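You operate a simulated robot arm through the tools that you are given. There is no shell and no other tool. Be economical: measure what you need, move in short steps, check, and stop when the job is done.

The job below is to be done with a simulated robot arm. You get a single attempt, and the scene is never put back.

## Task
Take the gas jar on the long bench top and put it away on the window bench top. Take the funnel from the back bench top and put it in the grey tray. Put the cap from the side bench top on the table half by the side bench. Fetch the steel cover and set it in the crate on the island bench top. Put the cylinder on the table half by the side bench away on the wall bench top. Put the label ring marked "S" from the table half by the wall bench on the black tile and the label ring that says "B" on the yellow plate. Any order will do. Set down upright: gas jar, steel cover, cylinder.

It is judged by the outcome, as a careful person would: the job done as asked, and still so three seconds after it is handed in. It fails if anything else is knocked over, pushed out of place, dropped, spilled or broken. A push-on lid holds only when it is set on centred and level and pressed home; a screw cap is set on level and turned clockwise until tight.

## Robot
A 6-joint arm with a two-finger gripper on a trunk, on a base that drives. Base frame: it is fixed to the floor where the robot stands at the start and does not move with it; the origin is under the middle of the robot, x ahead of it, y to its left, z up; the surface under the hand at the start is at about z = 850. Lengths are in mm, angles in degrees, forces in N, time in s.
Its first joint turns from -166.0 to 166.0 degrees. Places, roughly: black tile [-1750, 2250, 750]; cap (6x6x3 cm) [-4100, 3500, 900]; crate (38x21x8 cm) [-700, -2600, 900]; cylinder [-2000, 2250, 1000]; funnel (7x7x9 cm) [-2800, 4300, 900]; gas jar [1250, 0, 1000]; grey tray (14x17 cm) [460, 860, 860]; label ring [-1750, 2250, 750]; steel cover (8x8x11 cm) [-3900, 1700, 900]; table half by the side bench [-2000, 2300, 800]; wall bench top [400, 2400, 800]; window bench top [2100, -7900, 800]; yellow plate (7x7x1 cm) [-1400, 2200, 900]. Payload 2.54 kg.
Tool frame: the origin (TCP) lies between the finger pads and is the grasp point; the fingertips stand 30 mm ahead of it; z points along the fingers, y is the line along which they close. The gripper opens to 116 mm. The gripper's body begins 95 mm behind the TCP.
Orientation is that of the tool frame in the base frame, as a unit quaternion [w, x, y, z]. With the fingers straight down and closing along the base's y, the tool's x points along the base's -x, its y along +y and its z along -z.

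## Interface
- The arm moves only by the tool play_rows. Its argument "commands" is a list of rows, each an object of numbers (a shift or turn left out is 0, a gripper value left out holds the last): "tx", "ty", "tz": the shift along the tool's x, y, z in mm; "ax", "ay", "az": the turn, a rotation vector about the tool's x, y, z in degrees; "jaw": the finger opening in mm, from 0 to 116. In form: [{"tx": .., "ty": .., "tz": .., "ax": .., "ay": .., "az": .., "jaw": ..}, ...]. A call has 1 to 20 rows; each row shifts and turns the commanded pose from where the row before left it, along the tool's axes as they then stand. Rows are played at 5 a second. More than 50 mm and 8.6 degrees between two rows, or a gripper value outside its range, and nothing of the call is played. Where a pose cannot be reached the arm comes as near as it can. A force on the tool above 40 N (or 10 N above the force at the start of the call, whichever is more), or a blocked arm, ends the call early, and 0.2 s more pass. Each finger travels about 72 mm/s and halts on what it meets, pressing with about 32 N; the grip force reading is that of the motor and also rises with nothing between the fingers. The clock runs only during rows and for 0.2 s after the last one: add rows that do not move to give the fingers time. The reply holds the time, the measured pose of the TCP, the force on the tool along the base axes, the opening and the grip force, in the units named above and with some noise, with the torque about the TCP (base axes, N m) and any sound that the robot's microphone picked up.
- Cameras (640 x 400 px; columns grow to the right, rows downward): "scene" is now at [-38.3, 187.9, 1413.3]; the picture's right is [0.43, -0.91, 0.00], its down [-0.48, -0.23, -0.85] and it looks along [0.77, 0.36, -0.53] (base axes); focal length 285 px, centre (320, 200). "wrist" rides on the gripper at [69, -15, -122] in the tool frame; the picture's right is [0.21, 0.98, 0.00], its down [-0.83, 0.18, -0.53] and it looks along [-0.52, 0.11, 0.85] (tool axes); focal length 251 px, centre (320, 200). There is no depth. A picture from a camera that has moved, and an enlarged one, comes with that camera's place and axes in the base frame and with its lens.
- snapshot(camera): a new picture of that camera. It takes no simulated time.
- base_move(legs): drives the robot by 1 to 6 legs, each [ahead, left, turn to the left] in mm, mm and degrees, along the robot's own axes; the way and the turn of a leg run together, so that a leg with both is an arc; at most 1500 mm and 180 degrees a leg. The arm and the cameras ride along, it lands a little off, and it stops where it bumps. It gives what a move gives.
- turn_head(pan, tilt): turns the head with the scene camera to pan (to the left, within 120 degrees either way) and tilt (down, from -29 to 69), counted from straight ahead of the robot. It gives what a move gives.
- zoom(camera, box): a new picture of the part [left, top, right, bottom] of that camera's present view, enlarged. It takes no simulated time.
- job_done(): hands the job in; it is judged then, once.

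Go step by step. Nothing tells you exact positions but the pictures and the camera data: compare them with the known pose of the tool, close in by small moves and look again before you grip or let go. The budget is 207 turns and 200 pictures, counting those below and the enlarged ones. Unless the task says otherwise, let go and move clear before handing in, and close with one line.

The tools are called after ">>>" as name(argument=value, ...) on one line, values as JSON. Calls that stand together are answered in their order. play_rows: Moves the arm, as the interface text tells. Its arguments: {"type":"object","properties":{"commands":{"type":"array"}},"required":["commands"]} The other tools are called the same way: base_move (legs) drives the base; turn_head (pan, tilt) turns the head that bears the scene camera; snapshot (camera) takes a picture; zoom (camera, box) takes an enlarged picture of a part of a camera's view; job_done () hands the job in.

At the start:

```text
t: 0.0
position: [671.2, 82.0, 1085.3]
tcp_rot: [0.0, 0.0, 1.0, 0.0]
wrist_force: [-0.5, 1.1, -0.2]
ft_torque: [0.01, -0.01, -0.02]
opening: 115.7
grasp_force: 0.2
robot x, y, heading: [-3.1, -7.7, -0.1]
head pan, tilt: [25.2, 32.1]
```

scene: 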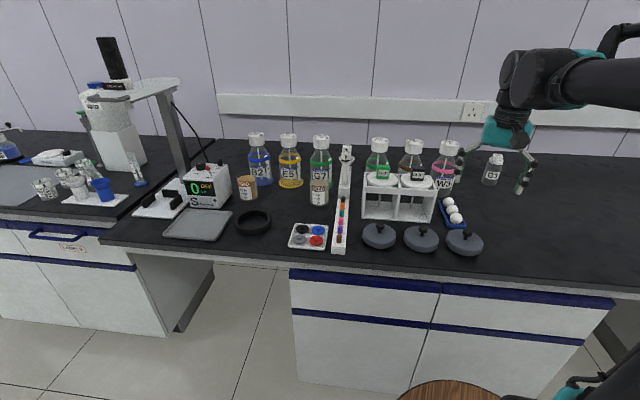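
wrist: 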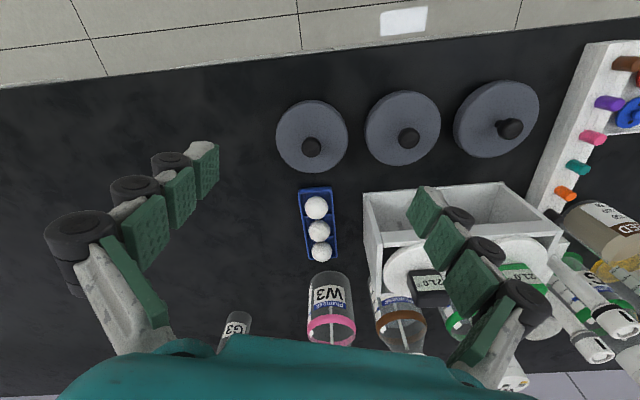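

I see the long bench in front with bottles, a grey tray left and lids; I do not yet know which is the gas jar. I look around with the head first.

>>> turn_head(pan=-15, tilt=25)

>>> snapshot(camera="scene")

>>> turn_head(pan=110, tilt=15)

>>> snapshot(camera="scene")

>>> turn_head(pan=-100, tilt=15)

>>> snapshot(camera="scene")

```text
t: 1.1
position: [672.0, 80.6, 1085.6]
tcp_rot: [0.0, -0.001, 1.0, -0.001]
wrist_force: [-0.4, 0.0, -0.4]
ft_torque: [-0.03, -0.01, -0.01]
opening: 115.9
grasp_force: 0.0
robot x, y, heading: [-0.5, -5.4, 0.1]
head pan, tilt: [-15.0, 25.0]
```

```text
197 pictures are left
camera scene: at [-30.3, 126.0, 1424.6], right [-0.26, -0.97, 0.0], down [-0.41, 0.11, -0.91], along [0.88, -0.23, -0.42], focal length 285 px, centre (320, 200)
```

scene: 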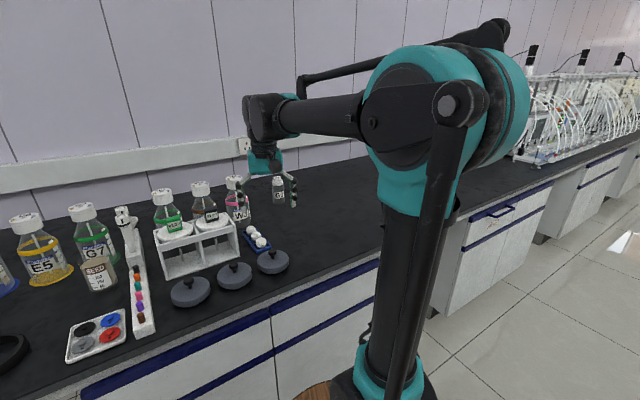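

```text
t: 3.1
position: [673.1, 81.3, 1085.9]
tcp_rot: [0.0, 0.0, 1.0, 0.0]
wrist_force: [-1.3, -0.4, -0.4]
ft_torque: [-0.01, 0.02, 0.01]
opening: 115.9
grasp_force: 0.0
robot x, y, heading: [-0.2, 2.4, -0.1]
head pan, tilt: [110.0, 15.0]
```

```text
196 pictures are left
camera scene: at [-151.2, 237.6, 1440.9], right [0.94, 0.34, 0.0], down [0.09, -0.24, -0.97], along [-0.33, 0.91, -0.26], focal length 285 px, centre (320, 200)
```

scene: 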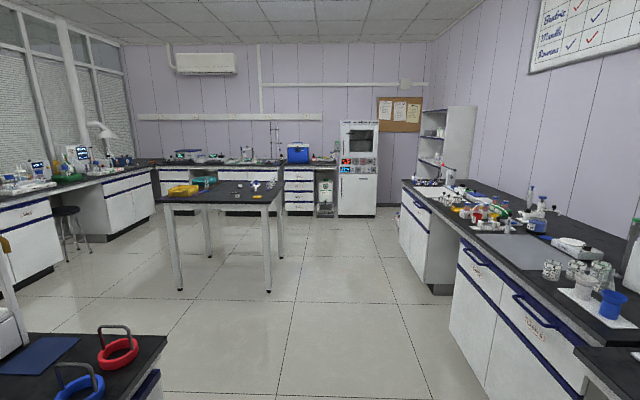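

```text
t: 6.2
position: [671.4, 81.8, 1087.2]
tcp_rot: [0.0, 0.0, 1.0, 0.0]
wrist_force: [0.2, 0.3, -0.8]
ft_torque: [-0.01, -0.01, 0.02]
opening: 116.0
grasp_force: 0.0
robot x, y, heading: [-4.1, -0.8, 0.1]
head pan, tilt: [-100.0, 15.0]
```

```text
195 pictures are left
camera scene: at [-135.5, 57.8, 1440.9], right [-0.98, 0.17, 0.0], down [0.04, 0.25, -0.97], along [-0.17, -0.95, -0.26], focal length 285 px, centre (320, 200)
```

scene: 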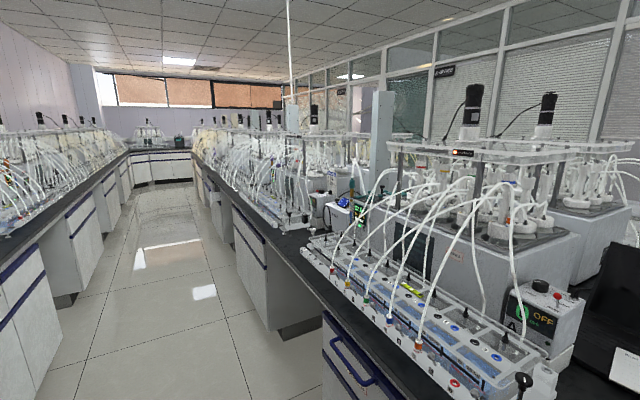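

The layout: long bench ahead (+x), wall bench ahead-left, table behind-left, island to the right. I now look closer at the long bench for the gas jar.

>>> turn_head(pan=20, tilt=25)

>>> zoom(camera="scene", box=[220, 100, 540, 300])

>>> turn_head(pan=-50, tilt=20)

>>> snapshot(camera="scene")

>>> turn_head(pan=65, tilt=30)

>>> snapshot(camera="scene")

```text
t: 8.2
position: [671.7, 81.9, 1085.9]
tcp_rot: [0.0, 0.0, 1.0, -0.001]
wrist_force: [0.1, -0.3, 0.0]
ft_torque: [0.02, -0.01, -0.01]
opening: 115.9
grasp_force: 0.0
robot x, y, heading: [1.5, -3.6, 0.0]
head pan, tilt: [20.0, 25.0]
```

```text
2.00 times, centred on (380, 200) of scene
camera zoom: at [-32.7, 181.3, 1424.6], right [0.34, -0.94, 0.0], down [-0.4, -0.14, -0.91], along [0.85, 0.31, -0.42], focal length 571 px, centre (200, 200)
```

zoom: 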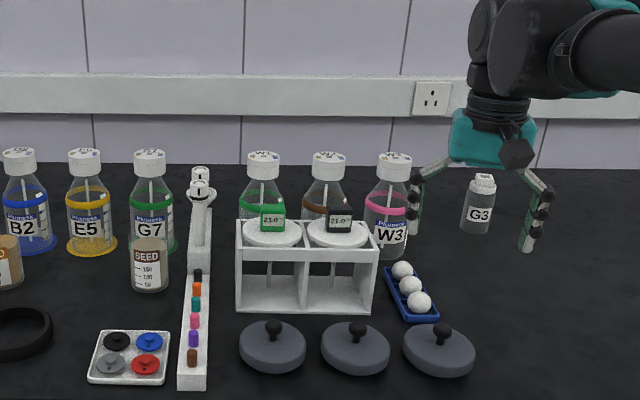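

```text
t: 9.6
position: [671.7, 80.8, 1085.2]
tcp_rot: [0.0, 0.0, 1.0, 0.0]
wrist_force: [0.1, -0.2, 0.3]
ft_torque: [0.02, 0.0, 0.0]
opening: 116.4
grasp_force: 0.1
robot x, y, heading: [-0.9, 0.6, -0.0]
head pan, tilt: [-50.0, 20.0]
```

```text
193 pictures are left
camera scene: at [-59.4, 78.5, 1432.7], right [-0.77, -0.64, 0.0], down [-0.22, 0.26, -0.94], along [0.6, -0.72, -0.34], focal length 285 px, centre (320, 200)
```

scene: 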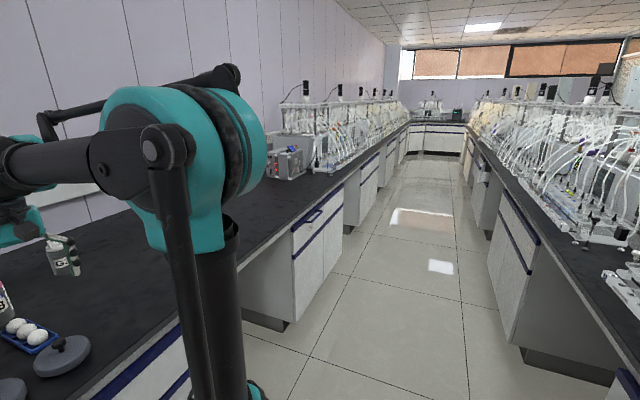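

```text
t: 11.5
position: [671.9, 80.0, 1086.7]
tcp_rot: [0.001, 0.0, 1.0, 0.0]
wrist_force: [-0.5, 0.2, -0.4]
ft_torque: [-0.01, -0.01, 0.02]
opening: 116.2
grasp_force: 0.0
robot x, y, heading: [1.7, 2.5, -0.2]
head pan, tilt: [65.0, 30.0]
```

```text
192 pictures are left
camera scene: at [-81.1, 231.8, 1416.7], right [0.91, -0.42, 0.0], down [-0.21, -0.45, -0.87], along [0.37, 0.78, -0.5], focal length 285 px, centre (320, 200)
```

scene: 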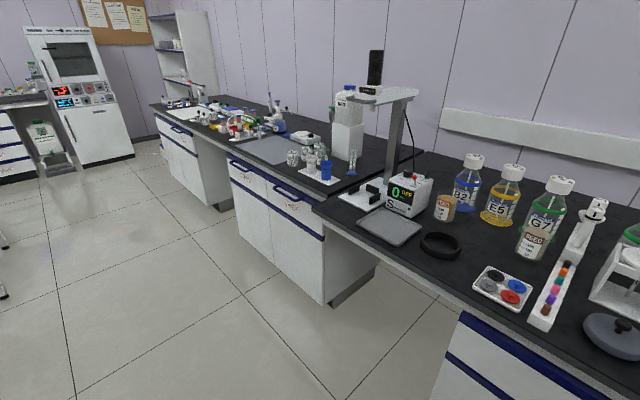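

The small G3 jar lies near [1190,-10], matching the stated gas jar place. I zoom to see it better, and also the rest of the bench to the right and the table.

>>> turn_head(pan=0, tilt=25)

>>> zoom(camera="scene", box=[240, 120, 440, 245])

>>> zoom(camera="wrist", box=[180, 250, 420, 400])

>>> turn_head(pan=-58, tilt=20)

>>> zoom(camera="scene", box=[220, 80, 460, 230])

```text
t: 12.9
position: [671.1, 81.4, 1086.2]
tcp_rot: [0.0, 0.0, 1.0, 0.0]
wrist_force: [0.3, 0.2, 0.0]
ft_torque: [0.0, -0.02, 0.01]
opening: 116.2
grasp_force: 0.1
robot x, y, heading: [-0.9, 4.4, -0.0]
head pan, tilt: [0.0, 25.0]
```

```text
3.20 times, centred on (340, 182) of scene
camera zoom: at [-27.2, 149.9, 1424.6], right [0.0, -1.0, 0.0], down [-0.42, 0.0, -0.91], along [0.91, 0.0, -0.42], focal length 913 px, centre (256, 256)
```

zoom: 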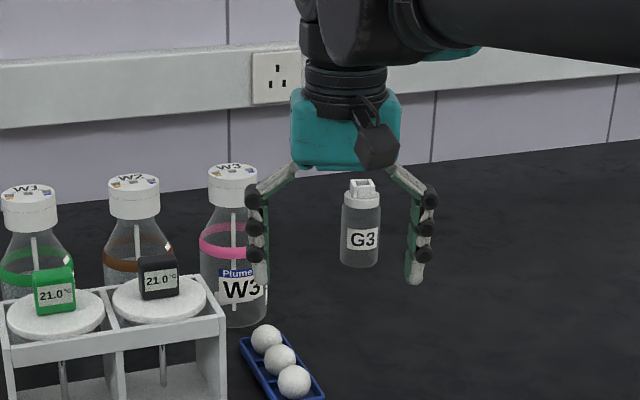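

```text
2.67 times, centred on (300, 325) of wrist
camera zoom: at [604.7, 65.1, 1207.6], right [-0.21, 0.98, 0.0], down [0.83, 0.18, 0.53], along [0.52, 0.11, -0.85], focal length 670 px, centre (373, -133)
```

zoom: 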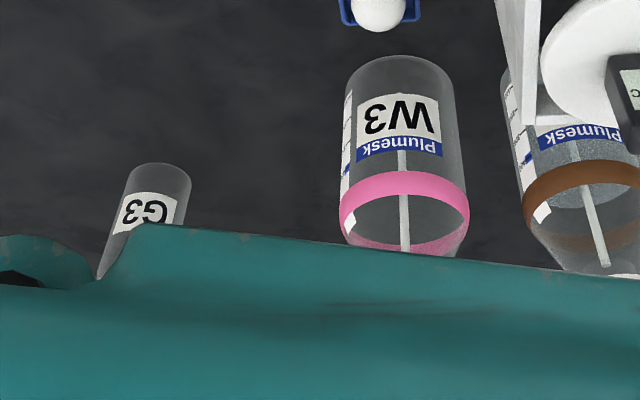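

```text
t: 14.1
position: [671.9, 81.8, 1085.7]
tcp_rot: [0.0, -0.001, 1.0, 0.0]
wrist_force: [-0.4, -0.1, 0.2]
ft_torque: [0.02, 0.01, 0.01]
opening: 115.6
grasp_force: 0.0
robot x, y, heading: [-3.0, -1.2, -0.2]
head pan, tilt: [-58.0, 20.0]
```

```text
2.67 times, centred on (340, 155) of scene
camera zoom: at [-69.9, 70.9, 1432.7], right [-0.85, -0.53, 0.0], down [-0.18, 0.29, -0.94], along [0.5, -0.8, -0.34], focal length 761 px, centre (267, 320)
```

zoom: 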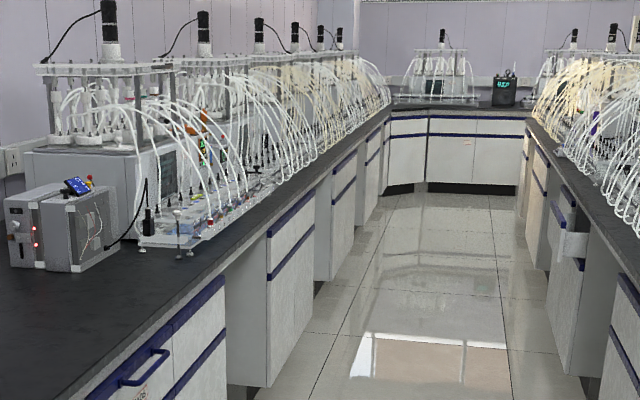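

G3 is the likely gas jar. Before driving, I check what stands below and in front of the robot.

>>> turn_head(pan=0, tilt=65)

>>> snapshot(camera="scene")

>>> turn_head(pan=-70, tilt=55)

>>> snapshot(camera="scene")

>>> turn_head(pan=80, tilt=55)

>>> snapshot(camera="scene")

```text
t: 15.4
position: [671.2, 81.0, 1085.7]
tcp_rot: [0.0, 0.0, 1.0, -0.001]
wrist_force: [-1.0, 0.8, 0.1]
ft_torque: [0.04, 0.06, -0.01]
opening: 116.2
grasp_force: 0.1
robot x, y, heading: [1.7, 0.7, 0.0]
head pan, tilt: [0.0, 65.0]
```

```text
188 pictures are left
camera scene: at [-58.6, 149.8, 1369.0], right [0.0, -1.0, 0.0], down [-0.91, 0.0, -0.42], along [0.42, 0.0, -0.91], focal length 285 px, centre (320, 200)
```

scene: 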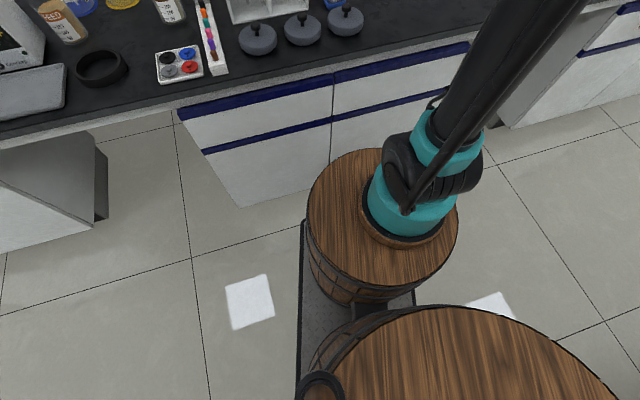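

```text
t: 16.8
position: [671.0, 80.4, 1084.8]
tcp_rot: [0.0, 0.0, 1.0, 0.0]
wrist_force: [-0.2, 0.0, 0.3]
ft_torque: [0.01, -0.03, 0.0]
opening: 116.0
grasp_force: 0.0
robot x, y, heading: [3.4, 1.0, 0.1]
head pan, tilt: [-70.0, 55.0]
```

```text
187 pictures are left
camera scene: at [-94.6, 82.1, 1380.6], right [-0.94, -0.34, 0.0], down [-0.28, 0.77, -0.57], along [0.2, -0.54, -0.82], focal length 285 px, centre (320, 200)
```

scene: 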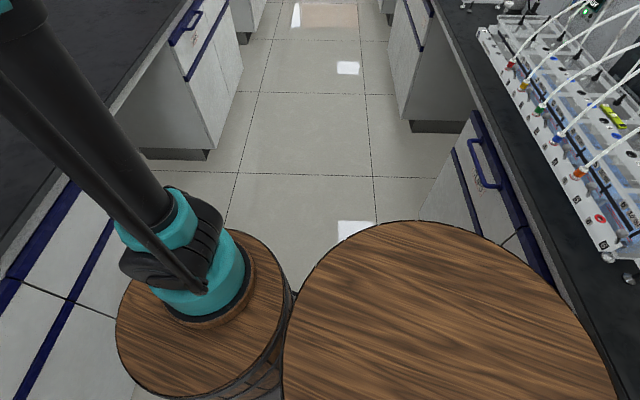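

```text
t: 19.2
position: [671.1, 80.6, 1087.0]
tcp_rot: [0.0, 0.0, 1.0, 0.0]
wrist_force: [-0.3, 0.4, 0.4]
ft_torque: [0.0, 0.03, 0.05]
opening: 115.8
grasp_force: 0.1
robot x, y, heading: [-1.1, -2.0, 0.2]
head pan, tilt: [80.0, 55.0]
```

```text
186 pictures are left
camera scene: at [-106.8, 220.8, 1380.6], right [0.98, -0.17, 0.0], down [-0.14, -0.81, -0.57], along [0.1, 0.56, -0.82], focal length 285 px, centre (320, 200)
```

scene: 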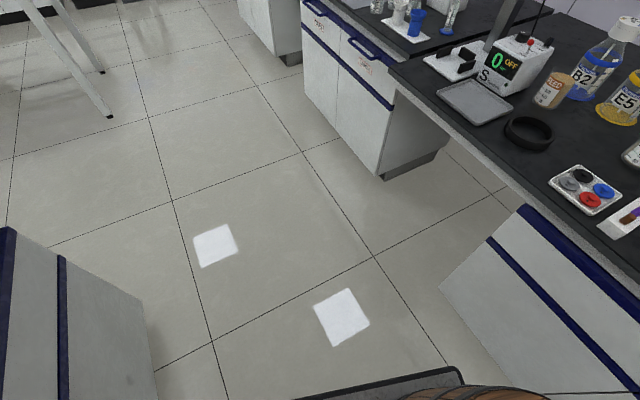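

The arm stands on the front barrel. I raise the hand, shift it right, and extend it in stages over the bench toward G3 to see what reach there is.

>>> play_rows(commands=[{"tz": -45}, {"ty": -43, "tz": -20}, {"ty": -42}, {"tx": -49}, {"tx": -49}, {"tx": -49}, {"tx": -49}, {"tx": -49}, {"tx": -49}, {}])

>>> turn_head(pan=-5, tilt=25)

>>> snapshot(camera="scene")

>>> snapshot(camera="wrist")

```text
t: 21.4
position: [967.5, -3.7, 1150.6]
tcp_rot: [0.001, 0.001, 1.0, 0.0]
wrist_force: [-0.8, -0.2, -0.2]
ft_torque: [-0.03, -0.04, 0.02]
opening: 116.0
grasp_force: 0.1
robot x, y, heading: [1.0, -3.4, -0.1]
head pan, tilt: [80.0, 55.0]
```

```text
t: 23.0
position: [967.4, -4.1, 1149.3]
tcp_rot: [0.001, -0.001, 1.0, 0.0]
wrist_force: [-1.0, 0.8, 0.5]
ft_torque: [-0.02, 0.0, 0.01]
opening: 115.9
grasp_force: 0.0
robot x, y, heading: [-0.3, -0.6, 0.2]
head pan, tilt: [-5.0, 25.0]
```

```text
185 pictures are left
camera scene: at [-27.5, 141.8, 1424.6], right [-0.09, -1.0, 0.0], down [-0.42, 0.04, -0.91], along [0.9, -0.08, -0.42], focal length 285 px, centre (320, 200)
```

scene: 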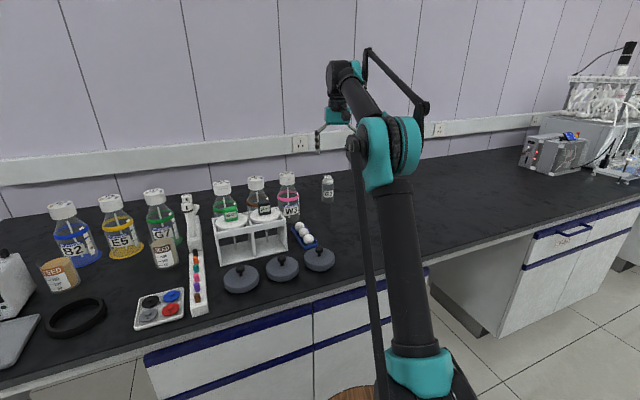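

```text
184 pictures are left
camera wrist: at [899.3, -19.6, 1272.2], right [-0.21, 0.98, 0.0], down [0.83, 0.18, 0.53], along [0.52, 0.11, -0.85], focal length 251 px, centre (320, 200)
```

wrist: 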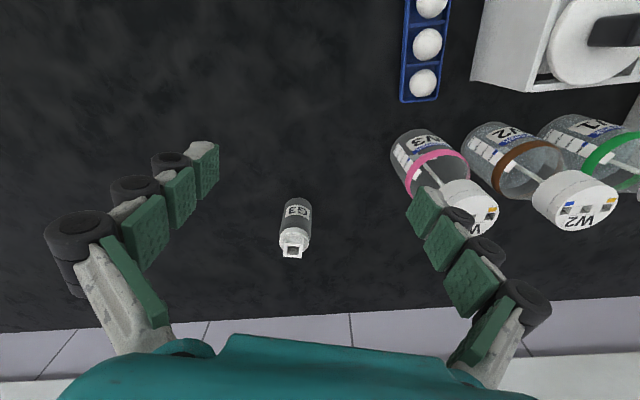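

G3 stands at about [1200,-2], top about 960. I extend to over it.

>>> play_rows(commands=[{"tx": -45}, {"tx": -45}, {"tx": -45}, {"tx": -45}, {"tx": -45}, {}, {}])

>>> snapshot(camera="wrist")

```text
t: 24.6
position: [1049.3, -7.2, 1096.5]
tcp_rot: [0.0, 0.001, 1.0, 0.0]
wrist_force: [-0.2, -0.3, 0.1]
ft_torque: [0.0, 0.02, 0.0]
opening: 116.2
grasp_force: 0.0
out of reach, approached as far as the arm can: row 2, 3, 4, 5
robot x, y, heading: [-2.4, -3.1, 0.2]
head pan, tilt: [-5.0, 25.0]
```

```text
183 pictures are left
camera wrist: at [979.9, -23.3, 1217.6], right [-0.21, 0.98, 0.0], down [0.83, 0.18, 0.53], along [0.52, 0.11, -0.85], focal length 251 px, centre (320, 200)
```

wrist: 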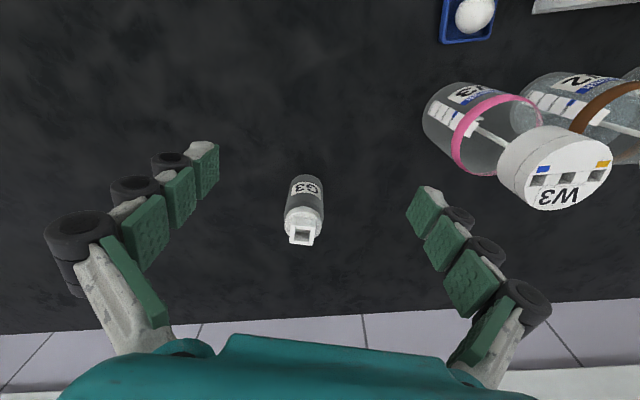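

Out of reach from here: I pull back and up, then drive ahead a little.

>>> play_rows(commands=[{"tx": 40, "tz": -25}, {"tx": 40, "tz": -25}, {"tx": 40}, {"tx": 40}, {"tx": 40}, {}])

>>> base_move(legs=[[130, 0, 0]])

>>> snapshot(camera="wrist")

```text
t: 26.0
position: [847.5, -8.0, 1145.3]
tcp_rot: [-0.001, 0.0, 1.0, -0.001]
wrist_force: [0.1, -0.9, 0.0]
ft_torque: [0.01, -0.03, 0.02]
opening: 115.8
grasp_force: 0.1
robot x, y, heading: [1.6, -0.4, -0.1]
head pan, tilt: [-5.0, 25.0]
```

```text
t: 27.2
position: [979.1, -9.4, 1146.5]
tcp_rot: [0.0, -0.001, 1.0, 0.0]
wrist_force: [-0.7, 0.2, 0.0]
ft_torque: [-0.03, 0.03, 0.01]
opening: 115.9
grasp_force: 0.0
robot x, y, heading: [129.8, 0.1, -0.1]
head pan, tilt: [-5.0, 25.0]
```

```text
182 pictures are left
camera wrist: at [910.9, -24.7, 1268.2], right [-0.21, 0.98, 0.0], down [0.83, 0.18, 0.53], along [0.52, 0.11, -0.85], focal length 251 px, centre (320, 200)
```

wrist: 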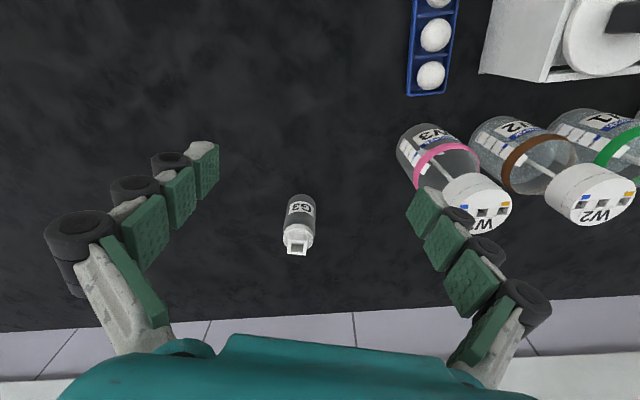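

No bump. I drive another 110 ahead and extend over G3.

>>> base_move(legs=[[110, 0, 0]])

>>> play_rows(commands=[{"tx": -40}, {"tx": -35}, {}])

>>> snapshot(camera="wrist")

>>> turn_head(pan=0, tilt=30)

>>> zoom(camera="scene", box=[240, 80, 440, 205])

```text
t: 28.1
position: [1001.5, -5.9, 1146.3]
tcp_rot: [0.001, -0.005, 1.0, 0.0]
wrist_force: [0.3, -0.2, -0.4]
ft_torque: [0.01, -0.01, 0.02]
opening: 116.2
grasp_force: 0.0
robot x, y, heading: [154.2, -4.8, 0.3]
head pan, tilt: [-5.0, 25.0]
stopped in leg 1: the robot was blocked; the commanded pose is now the measured one
```

```text
t: 28.9
position: [1076.9, -3.4, 1145.8]
tcp_rot: [0.0, -0.005, 1.0, 0.0]
wrist_force: [0.0, 0.4, 0.1]
ft_torque: [0.01, 0.01, 0.01]
opening: 116.1
grasp_force: 0.0
robot x, y, heading: [152.4, -5.6, 0.6]
head pan, tilt: [-5.0, 25.0]
```

```text
181 pictures are left
camera wrist: at [1009.4, -19.9, 1267.8], right [-0.22, 0.97, 0.0], down [0.82, 0.19, 0.53], along [0.52, 0.12, -0.85], focal length 251 px, centre (320, 200)
```

wrist: 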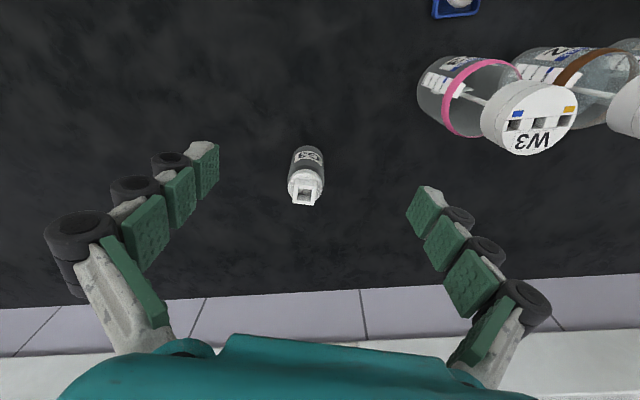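

```text
t: 29.6
position: [1077.9, -3.0, 1146.5]
tcp_rot: [0.0, -0.005, 1.0, 0.0]
wrist_force: [-0.3, 0.4, -0.5]
ft_torque: [0.03, 0.04, -0.03]
opening: 115.8
grasp_force: 0.1
robot x, y, heading: [151.5, -4.9, 0.4]
head pan, tilt: [0.0, 30.0]
```

```text
3.20 times, centred on (340, 142) of scene
camera zoom: at [122.3, 144.8, 1416.7], right [0.01, -1.0, 0.0], down [-0.5, 0.0, -0.87], along [0.87, 0.01, -0.5], focal length 913 px, centre (256, 384)
```

zoom: 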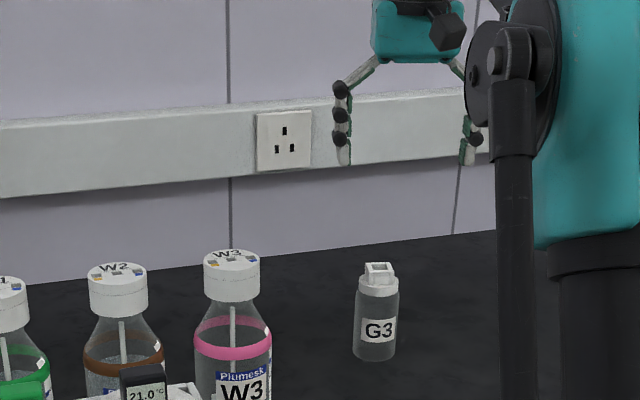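

G3 is at about [1197,2]. I try to extend over it at height and then look.

>>> play_rows(commands=[{"tx": -40, "ty": 2}, {"tx": -40, "ty": 2}, {"tx": -38}, {"tz": 40}, {"tz": 40}, {}])

>>> snapshot(camera="wrist")

```text
t: 31.0
position: [1167.8, 1.0, 1061.2]
tcp_rot: [0.0, -0.005, 1.0, 0.0]
wrist_force: [0.6, 0.1, -0.4]
ft_torque: [-0.03, 0.01, -0.02]
opening: 116.1
grasp_force: 0.1
out of reach, approached as far as the arm can: row 3
robot x, y, heading: [152.2, -1.2, 0.6]
head pan, tilt: [0.0, 30.0]
```

```text
179 pictures are left
camera wrist: at [1101.1, -15.7, 1182.7], right [-0.22, 0.97, 0.0], down [0.82, 0.19, 0.53], along [0.52, 0.12, -0.85], focal length 251 px, centre (320, 200)
```

wrist: 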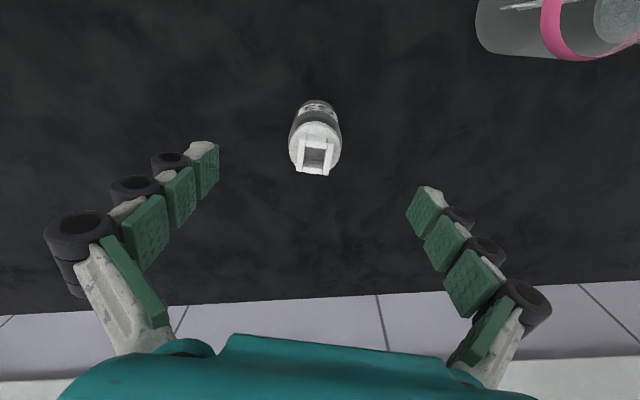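

Cap centre reads about [1193,0]; I descend around the body.

>>> play_rows(commands=[{"tx": -14, "tz": 40}, {"tx": -12, "tz": 40}, {"tz": 38}, {"tz": 36}, {}, {}])

>>> snapshot(camera="wrist")

>>> zoom(camera="scene", box=[290, 130, 450, 230])

```text
t: 32.4
position: [1193.7, 1.3, 906.9]
tcp_rot: [0.0, -0.005, 1.0, 0.0]
wrist_force: [-0.1, 0.7, 0.0]
ft_torque: [0.05, -0.01, -0.01]
opening: 116.1
grasp_force: 0.1
robot x, y, heading: [150.4, -6.0, 0.6]
head pan, tilt: [0.0, 30.0]
```

```text
178 pictures are left
camera wrist: at [1126.8, -15.7, 1028.2], right [-0.22, 0.97, 0.0], down [0.82, 0.19, 0.53], along [0.52, 0.12, -0.85], focal length 251 px, centre (320, 200)
```

wrist: 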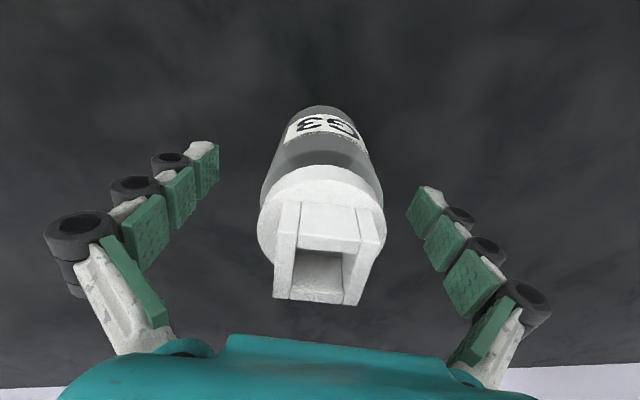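

```text
4.00 times, centred on (370, 180) of scene
camera zoom: at [122.3, 144.9, 1416.7], right [0.01, -1.0, 0.0], down [-0.5, 0.0, -0.87], along [0.87, 0.01, -0.5], focal length 1141 px, centre (120, 280)
```

zoom: 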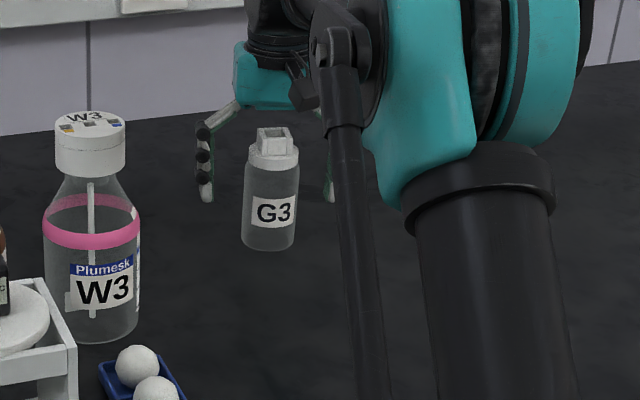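

The jar is centred between the fingers. I close on it.

>>> play_rows(commands=[{"jaw": 60}, {}, {"jaw": 30}, {}, {}, {}])

>>> snapshot(camera="wrist")

```text
t: 33.8
position: [1194.2, 0.5, 906.4]
tcp_rot: [0.0, -0.005, 1.0, 0.0]
wrist_force: [1.1, 0.7, 3.4]
ft_torque: [-0.04, -0.01, -0.03]
opening: 54.9
grasp_force: 31.8
robot x, y, heading: [153.7, -5.3, 0.7]
head pan, tilt: [0.0, 30.0]
```

```text
176 pictures are left
camera wrist: at [1126.7, -15.7, 1028.5], right [-0.22, 0.97, 0.0], down [0.82, 0.19, 0.53], along [0.52, 0.12, -0.85], focal length 251 px, centre (320, 200)
```

wrist: 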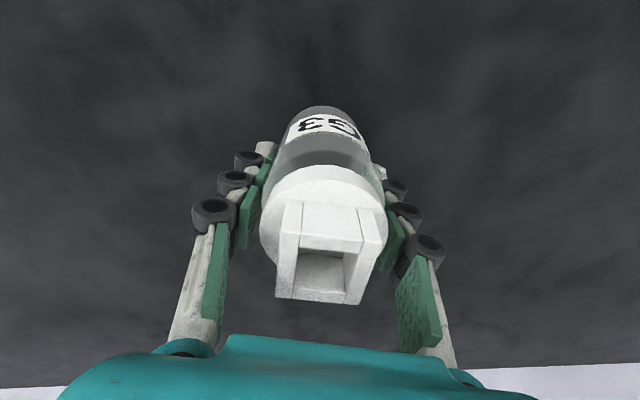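

Gripped at 55 mm. I lift it straight, draw it back to the robot and look.

>>> play_rows(commands=[{"tz": -40}, {"tz": -40}, {"tz": -40}, {"tz": -40}, {"tx": 45, "tz": -30}, {"tx": 48}, {"tx": 48}, {"tx": 48}, {"tx": 48}, {"tx": 48}, {"tx": 48}, {"tx": 48}, {}])

>>> snapshot(camera="wrist")

>>> base_move(legs=[[-160, 0, 0]])

>>> turn_head(pan=-90, tilt=40)

>>> snapshot(camera="scene")

```text
refused: row 5 steps farther than a row can; nothing moved
```

```text
175 pictures are left
camera wrist: at [1126.7, -15.7, 1028.5], right [-0.22, 0.97, 0.0], down [0.82, 0.19, 0.53], along [0.52, 0.12, -0.85], focal length 251 px, centre (320, 200)
```

wrist: 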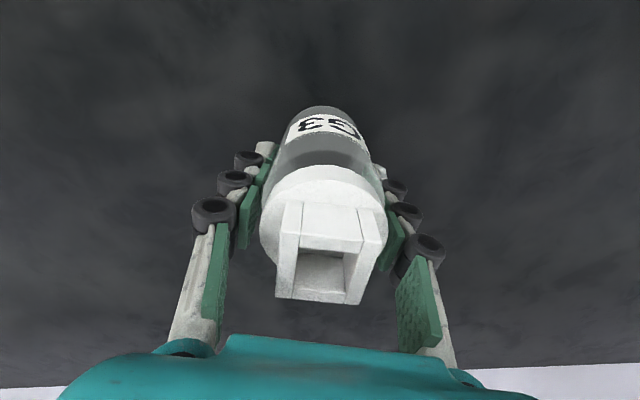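

```text
t: 35.2
position: [1033.8, -0.9, 907.2]
tcp_rot: [0.0, -0.004, 1.0, 0.0]
wrist_force: [2.7, 0.2, 2.8]
ft_torque: [0.03, 0.0, -0.02]
opening: 54.8
grasp_force: 32.1
robot x, y, heading: [-9.0, -6.3, 0.2]
head pan, tilt: [0.0, 30.0]
```

```text
t: 36.9
position: [1034.4, -2.4, 907.0]
tcp_rot: [0.002, -0.005, 1.0, 0.001]
wrist_force: [0.5, -0.2, 1.8]
ft_torque: [0.03, 0.04, -0.06]
opening: 54.8
grasp_force: 32.2
robot x, y, heading: [-7.1, -8.7, 0.6]
head pan, tilt: [-90.0, 40.0]
```

```text
174 pictures are left
camera scene: at [-127.4, 57.6, 1401.3], right [-1.0, -0.01, 0.0], down [-0.01, 0.64, -0.77], along [0.01, -0.77, -0.64], focal length 285 px, centre (320, 200)
```

scene: 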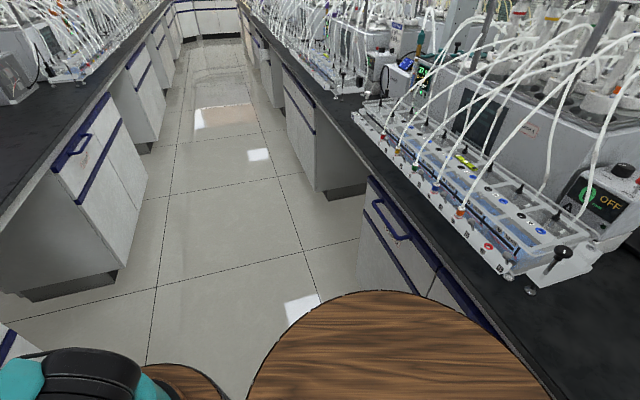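

The lift was refused and the jar slid along the bench in the grip; it passed nothing. I lift it now and check.

>>> play_rows(commands=[{"tz": -40}, {"tz": -40}, {"tz": -40}, {"tz": -40}, {"tz": -40}, {"tx": 48}, {"tx": 48}, {"tx": 48}, {"tx": 48}, {"tx": 48}, {"tx": 48}, {"tx": 48}, {}])

>>> turn_head(pan=10, tilt=30)

>>> snapshot(camera="scene")

```text
t: 39.7
position: [697.4, -5.7, 1105.2]
tcp_rot: [0.0, -0.005, 1.0, 0.0]
wrist_force: [0.3, -0.4, -1.9]
ft_torque: [0.02, 0.02, -0.02]
opening: 54.6
grasp_force: 31.6
robot x, y, heading: [-9.2, -6.7, 0.6]
head pan, tilt: [-90.0, 40.0]
```

```text
t: 41.4
position: [696.8, -5.6, 1106.5]
tcp_rot: [0.001, -0.004, 1.0, 0.0]
wrist_force: [1.1, 0.3, -2.4]
ft_torque: [0.0, -0.01, -0.02]
opening: 54.6
grasp_force: 31.9
robot x, y, heading: [-6.8, -3.2, 0.6]
head pan, tilt: [10.0, 30.0]
```

```text
173 pictures are left
camera scene: at [-39.2, 159.1, 1416.7], right [0.18, -0.98, 0.0], down [-0.49, -0.09, -0.87], along [0.85, 0.16, -0.5], focal length 285 px, centre (320, 200)
```

scene: 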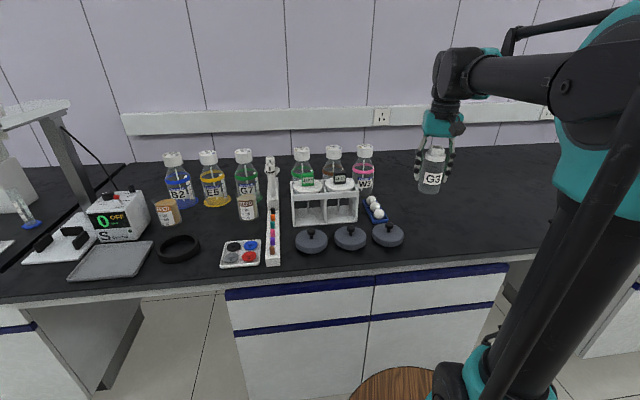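

Everything is in place and the jar is held. I turn right to face down the aisle.

>>> play_rows(commands=[{"tx": 45}, {"tx": 45}, {"tx": 45}, {"tz": -40}, {"tz": -40}, {}])

>>> base_move(legs=[[0, 0, -90]])

>>> turn_head(pan=0, tilt=35)

>>> snapshot(camera="scene")

```text
t: 42.8
position: [562.0, -5.2, 1186.4]
tcp_rot: [0.002, -0.005, 1.0, 0.0]
wrist_force: [0.5, -0.3, -2.6]
ft_torque: [0.03, -0.02, -0.02]
opening: 54.8
grasp_force: 31.5
robot x, y, heading: [-8.1, -6.1, 0.4]
head pan, tilt: [10.0, 30.0]
```

```text
t: 47.1
position: [-5.5, -576.0, 1186.5]
tcp_rot: [0.0, 0.703, 0.711, -0.001]
wrist_force: [1.1, 0.3, -2.7]
ft_torque: [-0.02, -0.01, 0.01]
opening: 55.1
grasp_force: 31.6
robot x, y, heading: [-8.8, -4.1, -89.4]
head pan, tilt: [10.0, 30.0]
```

```text
t: 47.8
position: [-6.4, -575.1, 1187.2]
tcp_rot: [0.0, 0.703, 0.711, -0.001]
wrist_force: [-0.2, 0.6, -3.2]
ft_torque: [0.0, -0.02, 0.02]
opening: 54.7
grasp_force: 31.8
robot x, y, heading: [-7.2, -7.1, -89.4]
head pan, tilt: [0.0, 35.0]
```

```text
172 pictures are left
camera scene: at [142.7, 27.0, 1408.9], right [-1.0, -0.01, 0.0], down [-0.01, 0.57, -0.82], along [0.01, -0.82, -0.57], focal length 285 px, centre (320, 200)
```

scene: 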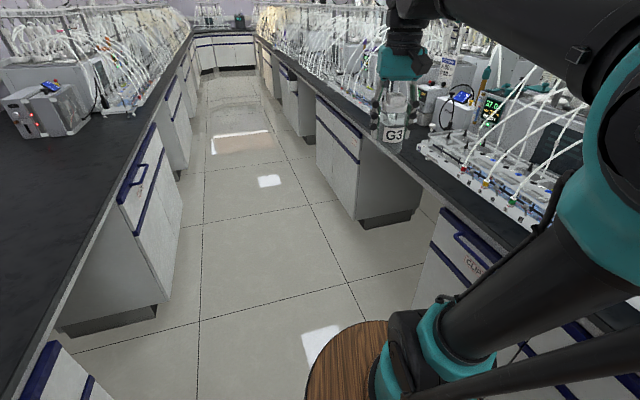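

The aisle is clear. I shift a little left to its middle and drive down it.

>>> base_move(legs=[[0, 70, 0], [1500, 0, -0.6]])

>>> snapshot(camera="scene")

```text
t: 53.7
position: [60.2, -1699.4, 1186.5]
tcp_rot: [0.0, 0.709, 0.705, -0.002]
wrist_force: [0.3, 1.2, -2.3]
ft_torque: [-0.02, 0.03, -0.01]
opening: 54.6
grasp_force: 31.9
robot x, y, heading: [71.5, -1123.6, -90.5]
head pan, tilt: [0.0, 35.0]
stopped in leg 2: the robot was blocked; the commanded pose is now the measured one
```

```text
171 pictures are left
camera scene: at [221.4, -1095.8, 1408.9], right [-1.0, 0.01, 0.0], down [0.01, 0.57, -0.82], along [-0.01, -0.82, -0.57], focal length 285 px, centre (320, 200)
```

scene: 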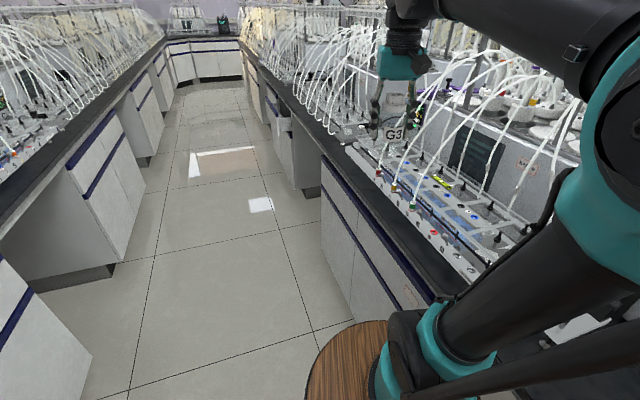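

Blocked: the aisle actually runs about 18° off toward +x, so I was closing on the island. I strafe left to its centre and turn along it.

>>> base_move(legs=[[-60, 0, 0], [0, 300, 0], [0, 0, 18]])

>>> snapshot(camera="scene")

```text
t: 57.3
position: [539.0, -1614.5, 1186.8]
tcp_rot: [0.001, 0.59, 0.808, 0.0]
wrist_force: [0.3, 0.2, -2.4]
ft_torque: [-0.04, 0.0, -0.05]
opening: 54.7
grasp_force: 31.3
robot x, y, heading: [368.4, -1071.6, -72.5]
head pan, tilt: [0.0, 35.0]
```

```text
170 pictures are left
camera scene: at [502.6, -992.7, 1408.9], right [-0.95, -0.3, 0.0], down [-0.17, 0.55, -0.82], along [0.25, -0.78, -0.57], focal length 285 px, centre (320, 200)
```

scene: 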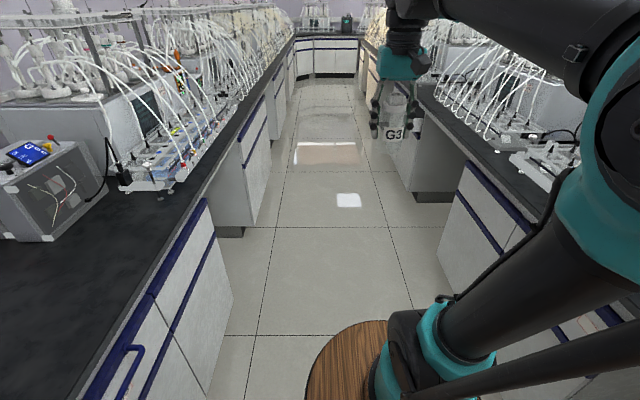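

Aligned now, within about 2.5°. I drive on down the aisle.

>>> base_move(legs=[[0, 0, -2.5], [1500, 0, 0], [1500, 0, 0]])

>>> snapshot(camera="scene")

```text
t: 72.3
position: [1273.5, -4546.1, 1186.5]
tcp_rot: [0.001, 0.617, 0.787, -0.001]
wrist_force: [0.2, -1.0, -1.9]
ft_torque: [0.0, 0.01, 0.0]
opening: 54.6
grasp_force: 31.8
robot x, y, heading: [1137.0, -3987.1, -76.2]
head pan, tilt: [0.0, 35.0]
```

```text
169 pictures are left
camera scene: at [1279.3, -3922.2, 1408.9], right [-0.97, -0.24, 0.0], down [-0.14, 0.56, -0.82], along [0.2, -0.8, -0.57], focal length 285 px, centre (320, 200)
```

scene: 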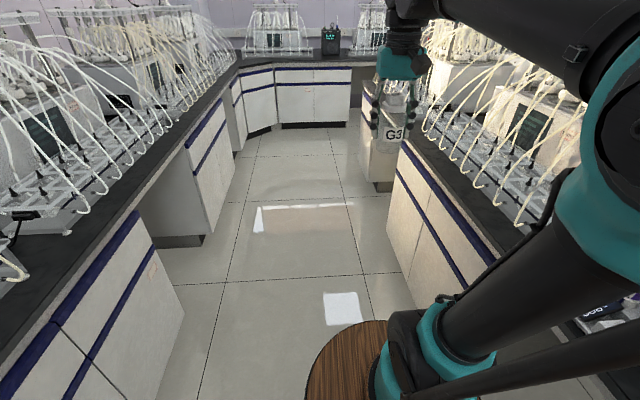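

Halfway; slight drift to the right. I correct and drive on 2300.

>>> base_move(legs=[[0, 90, 1.2], [1500, 0, 0], [800, 0, 0]])

>>> turn_head(pan=0, tilt=25)

>>> snapshot(camera="scene")

```text
t: 84.2
position: [1970.0, -6716.7, 1186.2]
tcp_rot: [0.0, 0.609, 0.793, -0.002]
wrist_force: [0.7, 0.8, -2.1]
ft_torque: [-0.01, -0.03, -0.02]
opening: 54.8
grasp_force: 32.2
robot x, y, heading: [1822.4, -6161.7, -74.8]
head pan, tilt: [0.0, 35.0]
```

```text
t: 84.9
position: [1969.1, -6716.8, 1186.1]
tcp_rot: [0.0, 0.608, 0.794, -0.001]
wrist_force: [0.6, 0.7, -2.5]
ft_torque: [0.01, 0.02, 0.06]
opening: 54.7
grasp_force: 32.4
robot x, y, heading: [1824.9, -6159.3, -74.8]
head pan, tilt: [0.0, 25.0]
```

```text
168 pictures are left
camera scene: at [1962.3, -6097.2, 1424.6], right [-0.97, -0.26, 0.0], down [-0.11, 0.41, -0.91], along [0.24, -0.87, -0.42], focal length 285 px, centre (320, 200)
```

scene: 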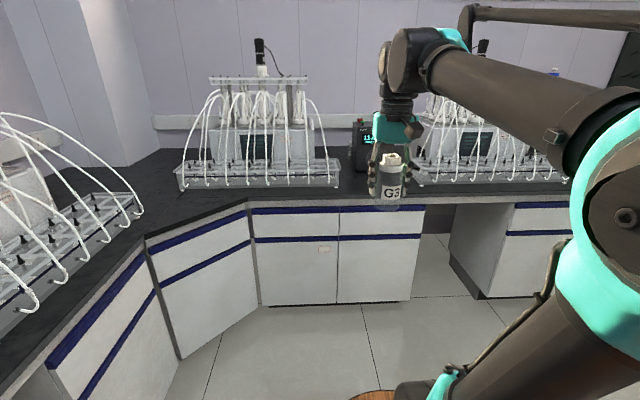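

The window bench is ahead; there is free top between the two racks and along the front edge. I drive 550 nearer and look from above.

>>> base_move(legs=[[550, 0, 0]])

>>> turn_head(pan=-5, tilt=35)

>>> snapshot(camera="scene")

>>> snapshot(camera="wrist")

```text
t: 88.1
position: [2113.8, -7249.0, 1185.8]
tcp_rot: [0.002, 0.607, 0.795, -0.001]
wrist_force: [0.7, 0.0, -2.6]
ft_torque: [-0.03, 0.02, 0.0]
opening: 54.6
grasp_force: 32.2
robot x, y, heading: [1970.6, -6689.7, -74.7]
head pan, tilt: [0.0, 25.0]
```

```text
t: 88.8
position: [2114.6, -7247.6, 1187.5]
tcp_rot: [0.001, 0.608, 0.794, -0.002]
wrist_force: [-0.6, 0.1, -3.3]
ft_torque: [-0.03, -0.02, 0.02]
opening: 54.4
grasp_force: 32.4
robot x, y, heading: [1972.9, -6691.7, -74.8]
head pan, tilt: [-5.0, 35.0]
```

```text
167 pictures are left
camera scene: at [2098.1, -6626.2, 1408.9], right [-0.98, -0.18, 0.0], down [-0.1, 0.56, -0.82], along [0.15, -0.81, -0.57], focal length 285 px, centre (320, 200)
```

scene: 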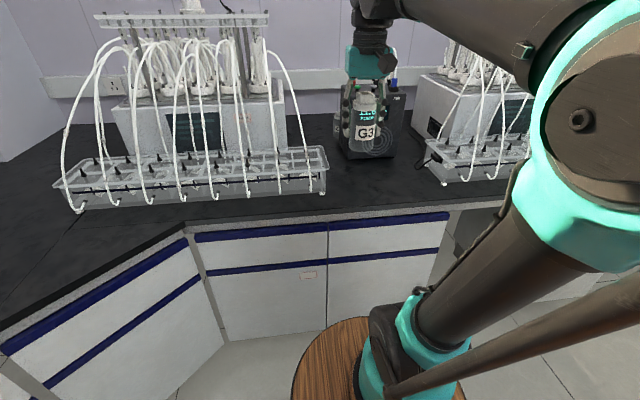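

```text
166 pictures are left
camera wrist: at [2083.6, -7185.7, 1307.7], right [0.89, 0.46, 0.0], down [0.39, -0.75, 0.54], along [0.25, -0.48, -0.84], focal length 251 px, centre (320, 200)
```

wrist: 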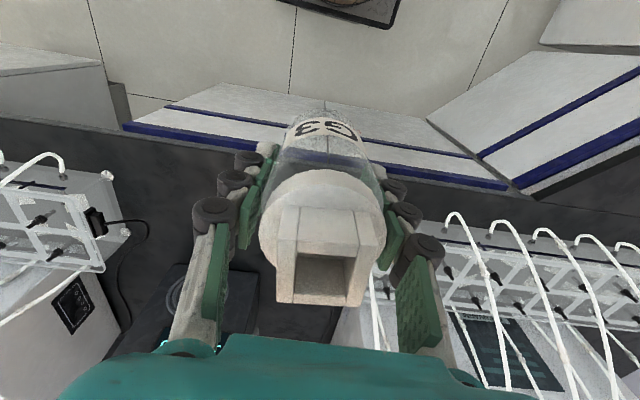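

The gap between the racks, about [2040,-7540], is free. I move over it at height and look.

>>> play_rows(commands=[{"tx": -43, "ty": -24}, {"tx": -43, "ty": -24}, {"tx": -43, "ty": -24}, {"tx": -43, "ty": -24}, {"tx": -43, "ty": -24}, {"tx": -43, "ty": -24}, {"tz": 40}, {"tz": 40}, {"tz": 40}, {}])

>>> snapshot(camera="wrist")

>>> zoom(camera="scene", box=[260, 80, 500, 230])

```text
t: 91.0
position: [2043.9, -7535.3, 1065.9]
tcp_rot: [0.0, 0.608, 0.794, -0.002]
wrist_force: [-0.3, 0.0, -2.0]
ft_torque: [-0.01, 0.01, 0.03]
opening: 54.4
grasp_force: 32.2
robot x, y, heading: [1967.2, -6693.3, -74.5]
head pan, tilt: [-5.0, 35.0]
```

```text
165 pictures are left
camera wrist: at [2012.6, -7472.8, 1187.7], right [0.89, 0.46, 0.0], down [0.39, -0.75, 0.54], along [0.25, -0.48, -0.84], focal length 251 px, centre (320, 200)
```

wrist: 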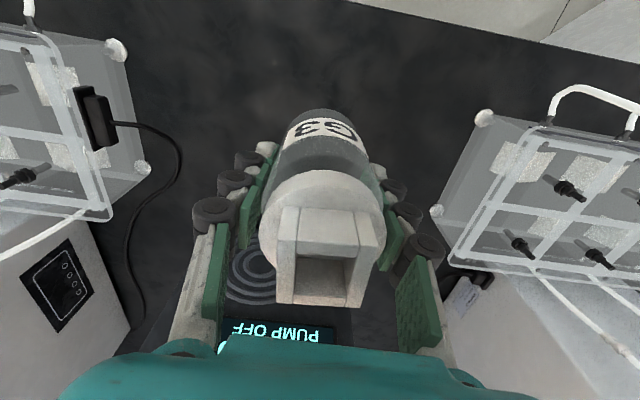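

```text
2.67 times, centred on (380, 155) of scene
camera zoom: at [2098.0, -6626.3, 1408.9], right [-0.98, -0.18, 0.0], down [-0.1, 0.56, -0.82], along [0.15, -0.81, -0.57], focal length 761 px, centre (160, 320)
```

zoom: 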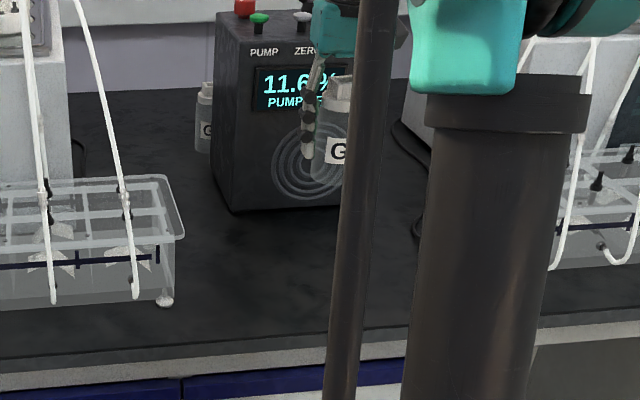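

Clear below, and a sister gas jar stands beside the pump, confirming the place. I lower in steps to contact.

>>> play_rows(commands=[{"tz": 40}, {"tz": 40}, {"tz": 40}, {"tz": 20}, {"tz": 10}, {"tz": 5}, {}])

>>> snapshot(camera="wrist")

```text
t: 92.6
position: [2042.5, -7535.9, 912.5]
tcp_rot: [0.001, 0.608, 0.794, -0.002]
wrist_force: [0.1, -0.1, -2.3]
ft_torque: [-0.02, 0.02, -0.01]
opening: 54.5
grasp_force: 32.1
robot x, y, heading: [1966.0, -6695.2, -74.8]
head pan, tilt: [-5.0, 35.0]
```

```text
163 pictures are left
camera wrist: at [2011.9, -7473.3, 1033.5], right [0.89, 0.46, 0.0], down [0.39, -0.75, 0.54], along [0.25, -0.48, -0.84], focal length 251 px, centre (320, 200)
```

wrist: 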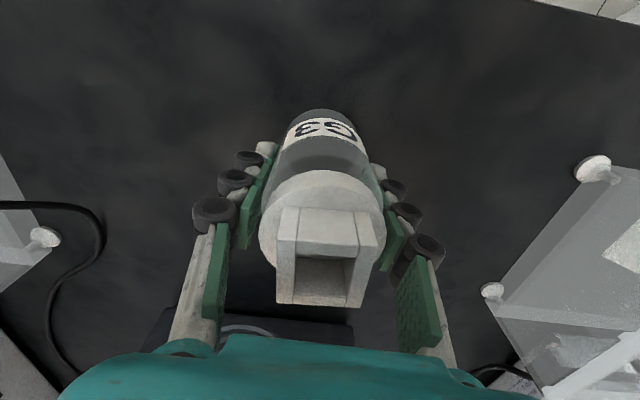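

No contact yet; I lower 2 mm at a time.

>>> play_rows(commands=[{"tz": 2}, {"tz": 2}, {"tz": 1.5}, {"tz": 1}, {}])

```text
t: 93.8
position: [2044.3, -7536.0, 907.4]
tcp_rot: [0.002, 0.607, 0.795, -0.003]
wrist_force: [-0.1, -5.9, 20.7]
ft_torque: [-0.01, 0.04, -0.11]
opening: 54.4
grasp_force: 32.4
robot x, y, heading: [1970.0, -6695.8, -74.8]
head pan, tilt: [-5.0, 35.0]
```

Contact at 20 N: the jar stands on the bench. I ease off slightly, open and rise.

>>> play_rows(commands=[{"tz": -1}, {"jaw": 70}, {}, {"jaw": 100}, {}, {"tz": -40}, {"tz": -40}, {"tz": -40}, {"tz": -40}, {"tz": -40}, {}])

>>> snapshot(camera="wrist")

```text
t: 96.2
position: [2043.6, -7535.5, 1107.2]
tcp_rot: [0.001, 0.607, 0.795, -0.002]
wrist_force: [-0.6, -0.6, 0.4]
ft_torque: [0.02, -0.02, 0.01]
opening: 99.9
grasp_force: 0.1
robot x, y, heading: [1970.5, -6697.2, -74.3]
head pan, tilt: [-5.0, 35.0]
```

```text
162 pictures are left
camera wrist: at [2012.6, -7472.8, 1228.9], right [0.89, 0.46, 0.0], down [0.39, -0.75, 0.54], along [0.25, -0.48, -0.84], focal length 251 px, centre (320, 200)
```

wrist: 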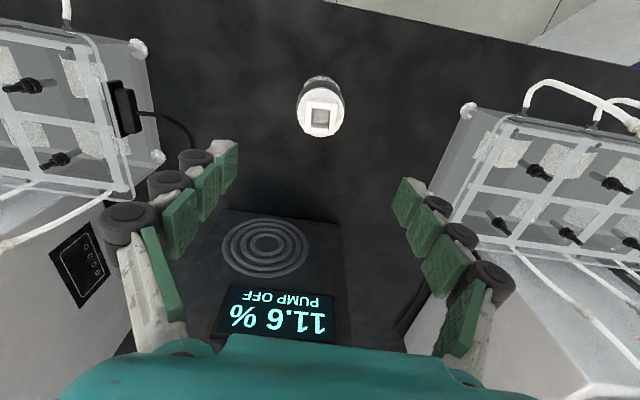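

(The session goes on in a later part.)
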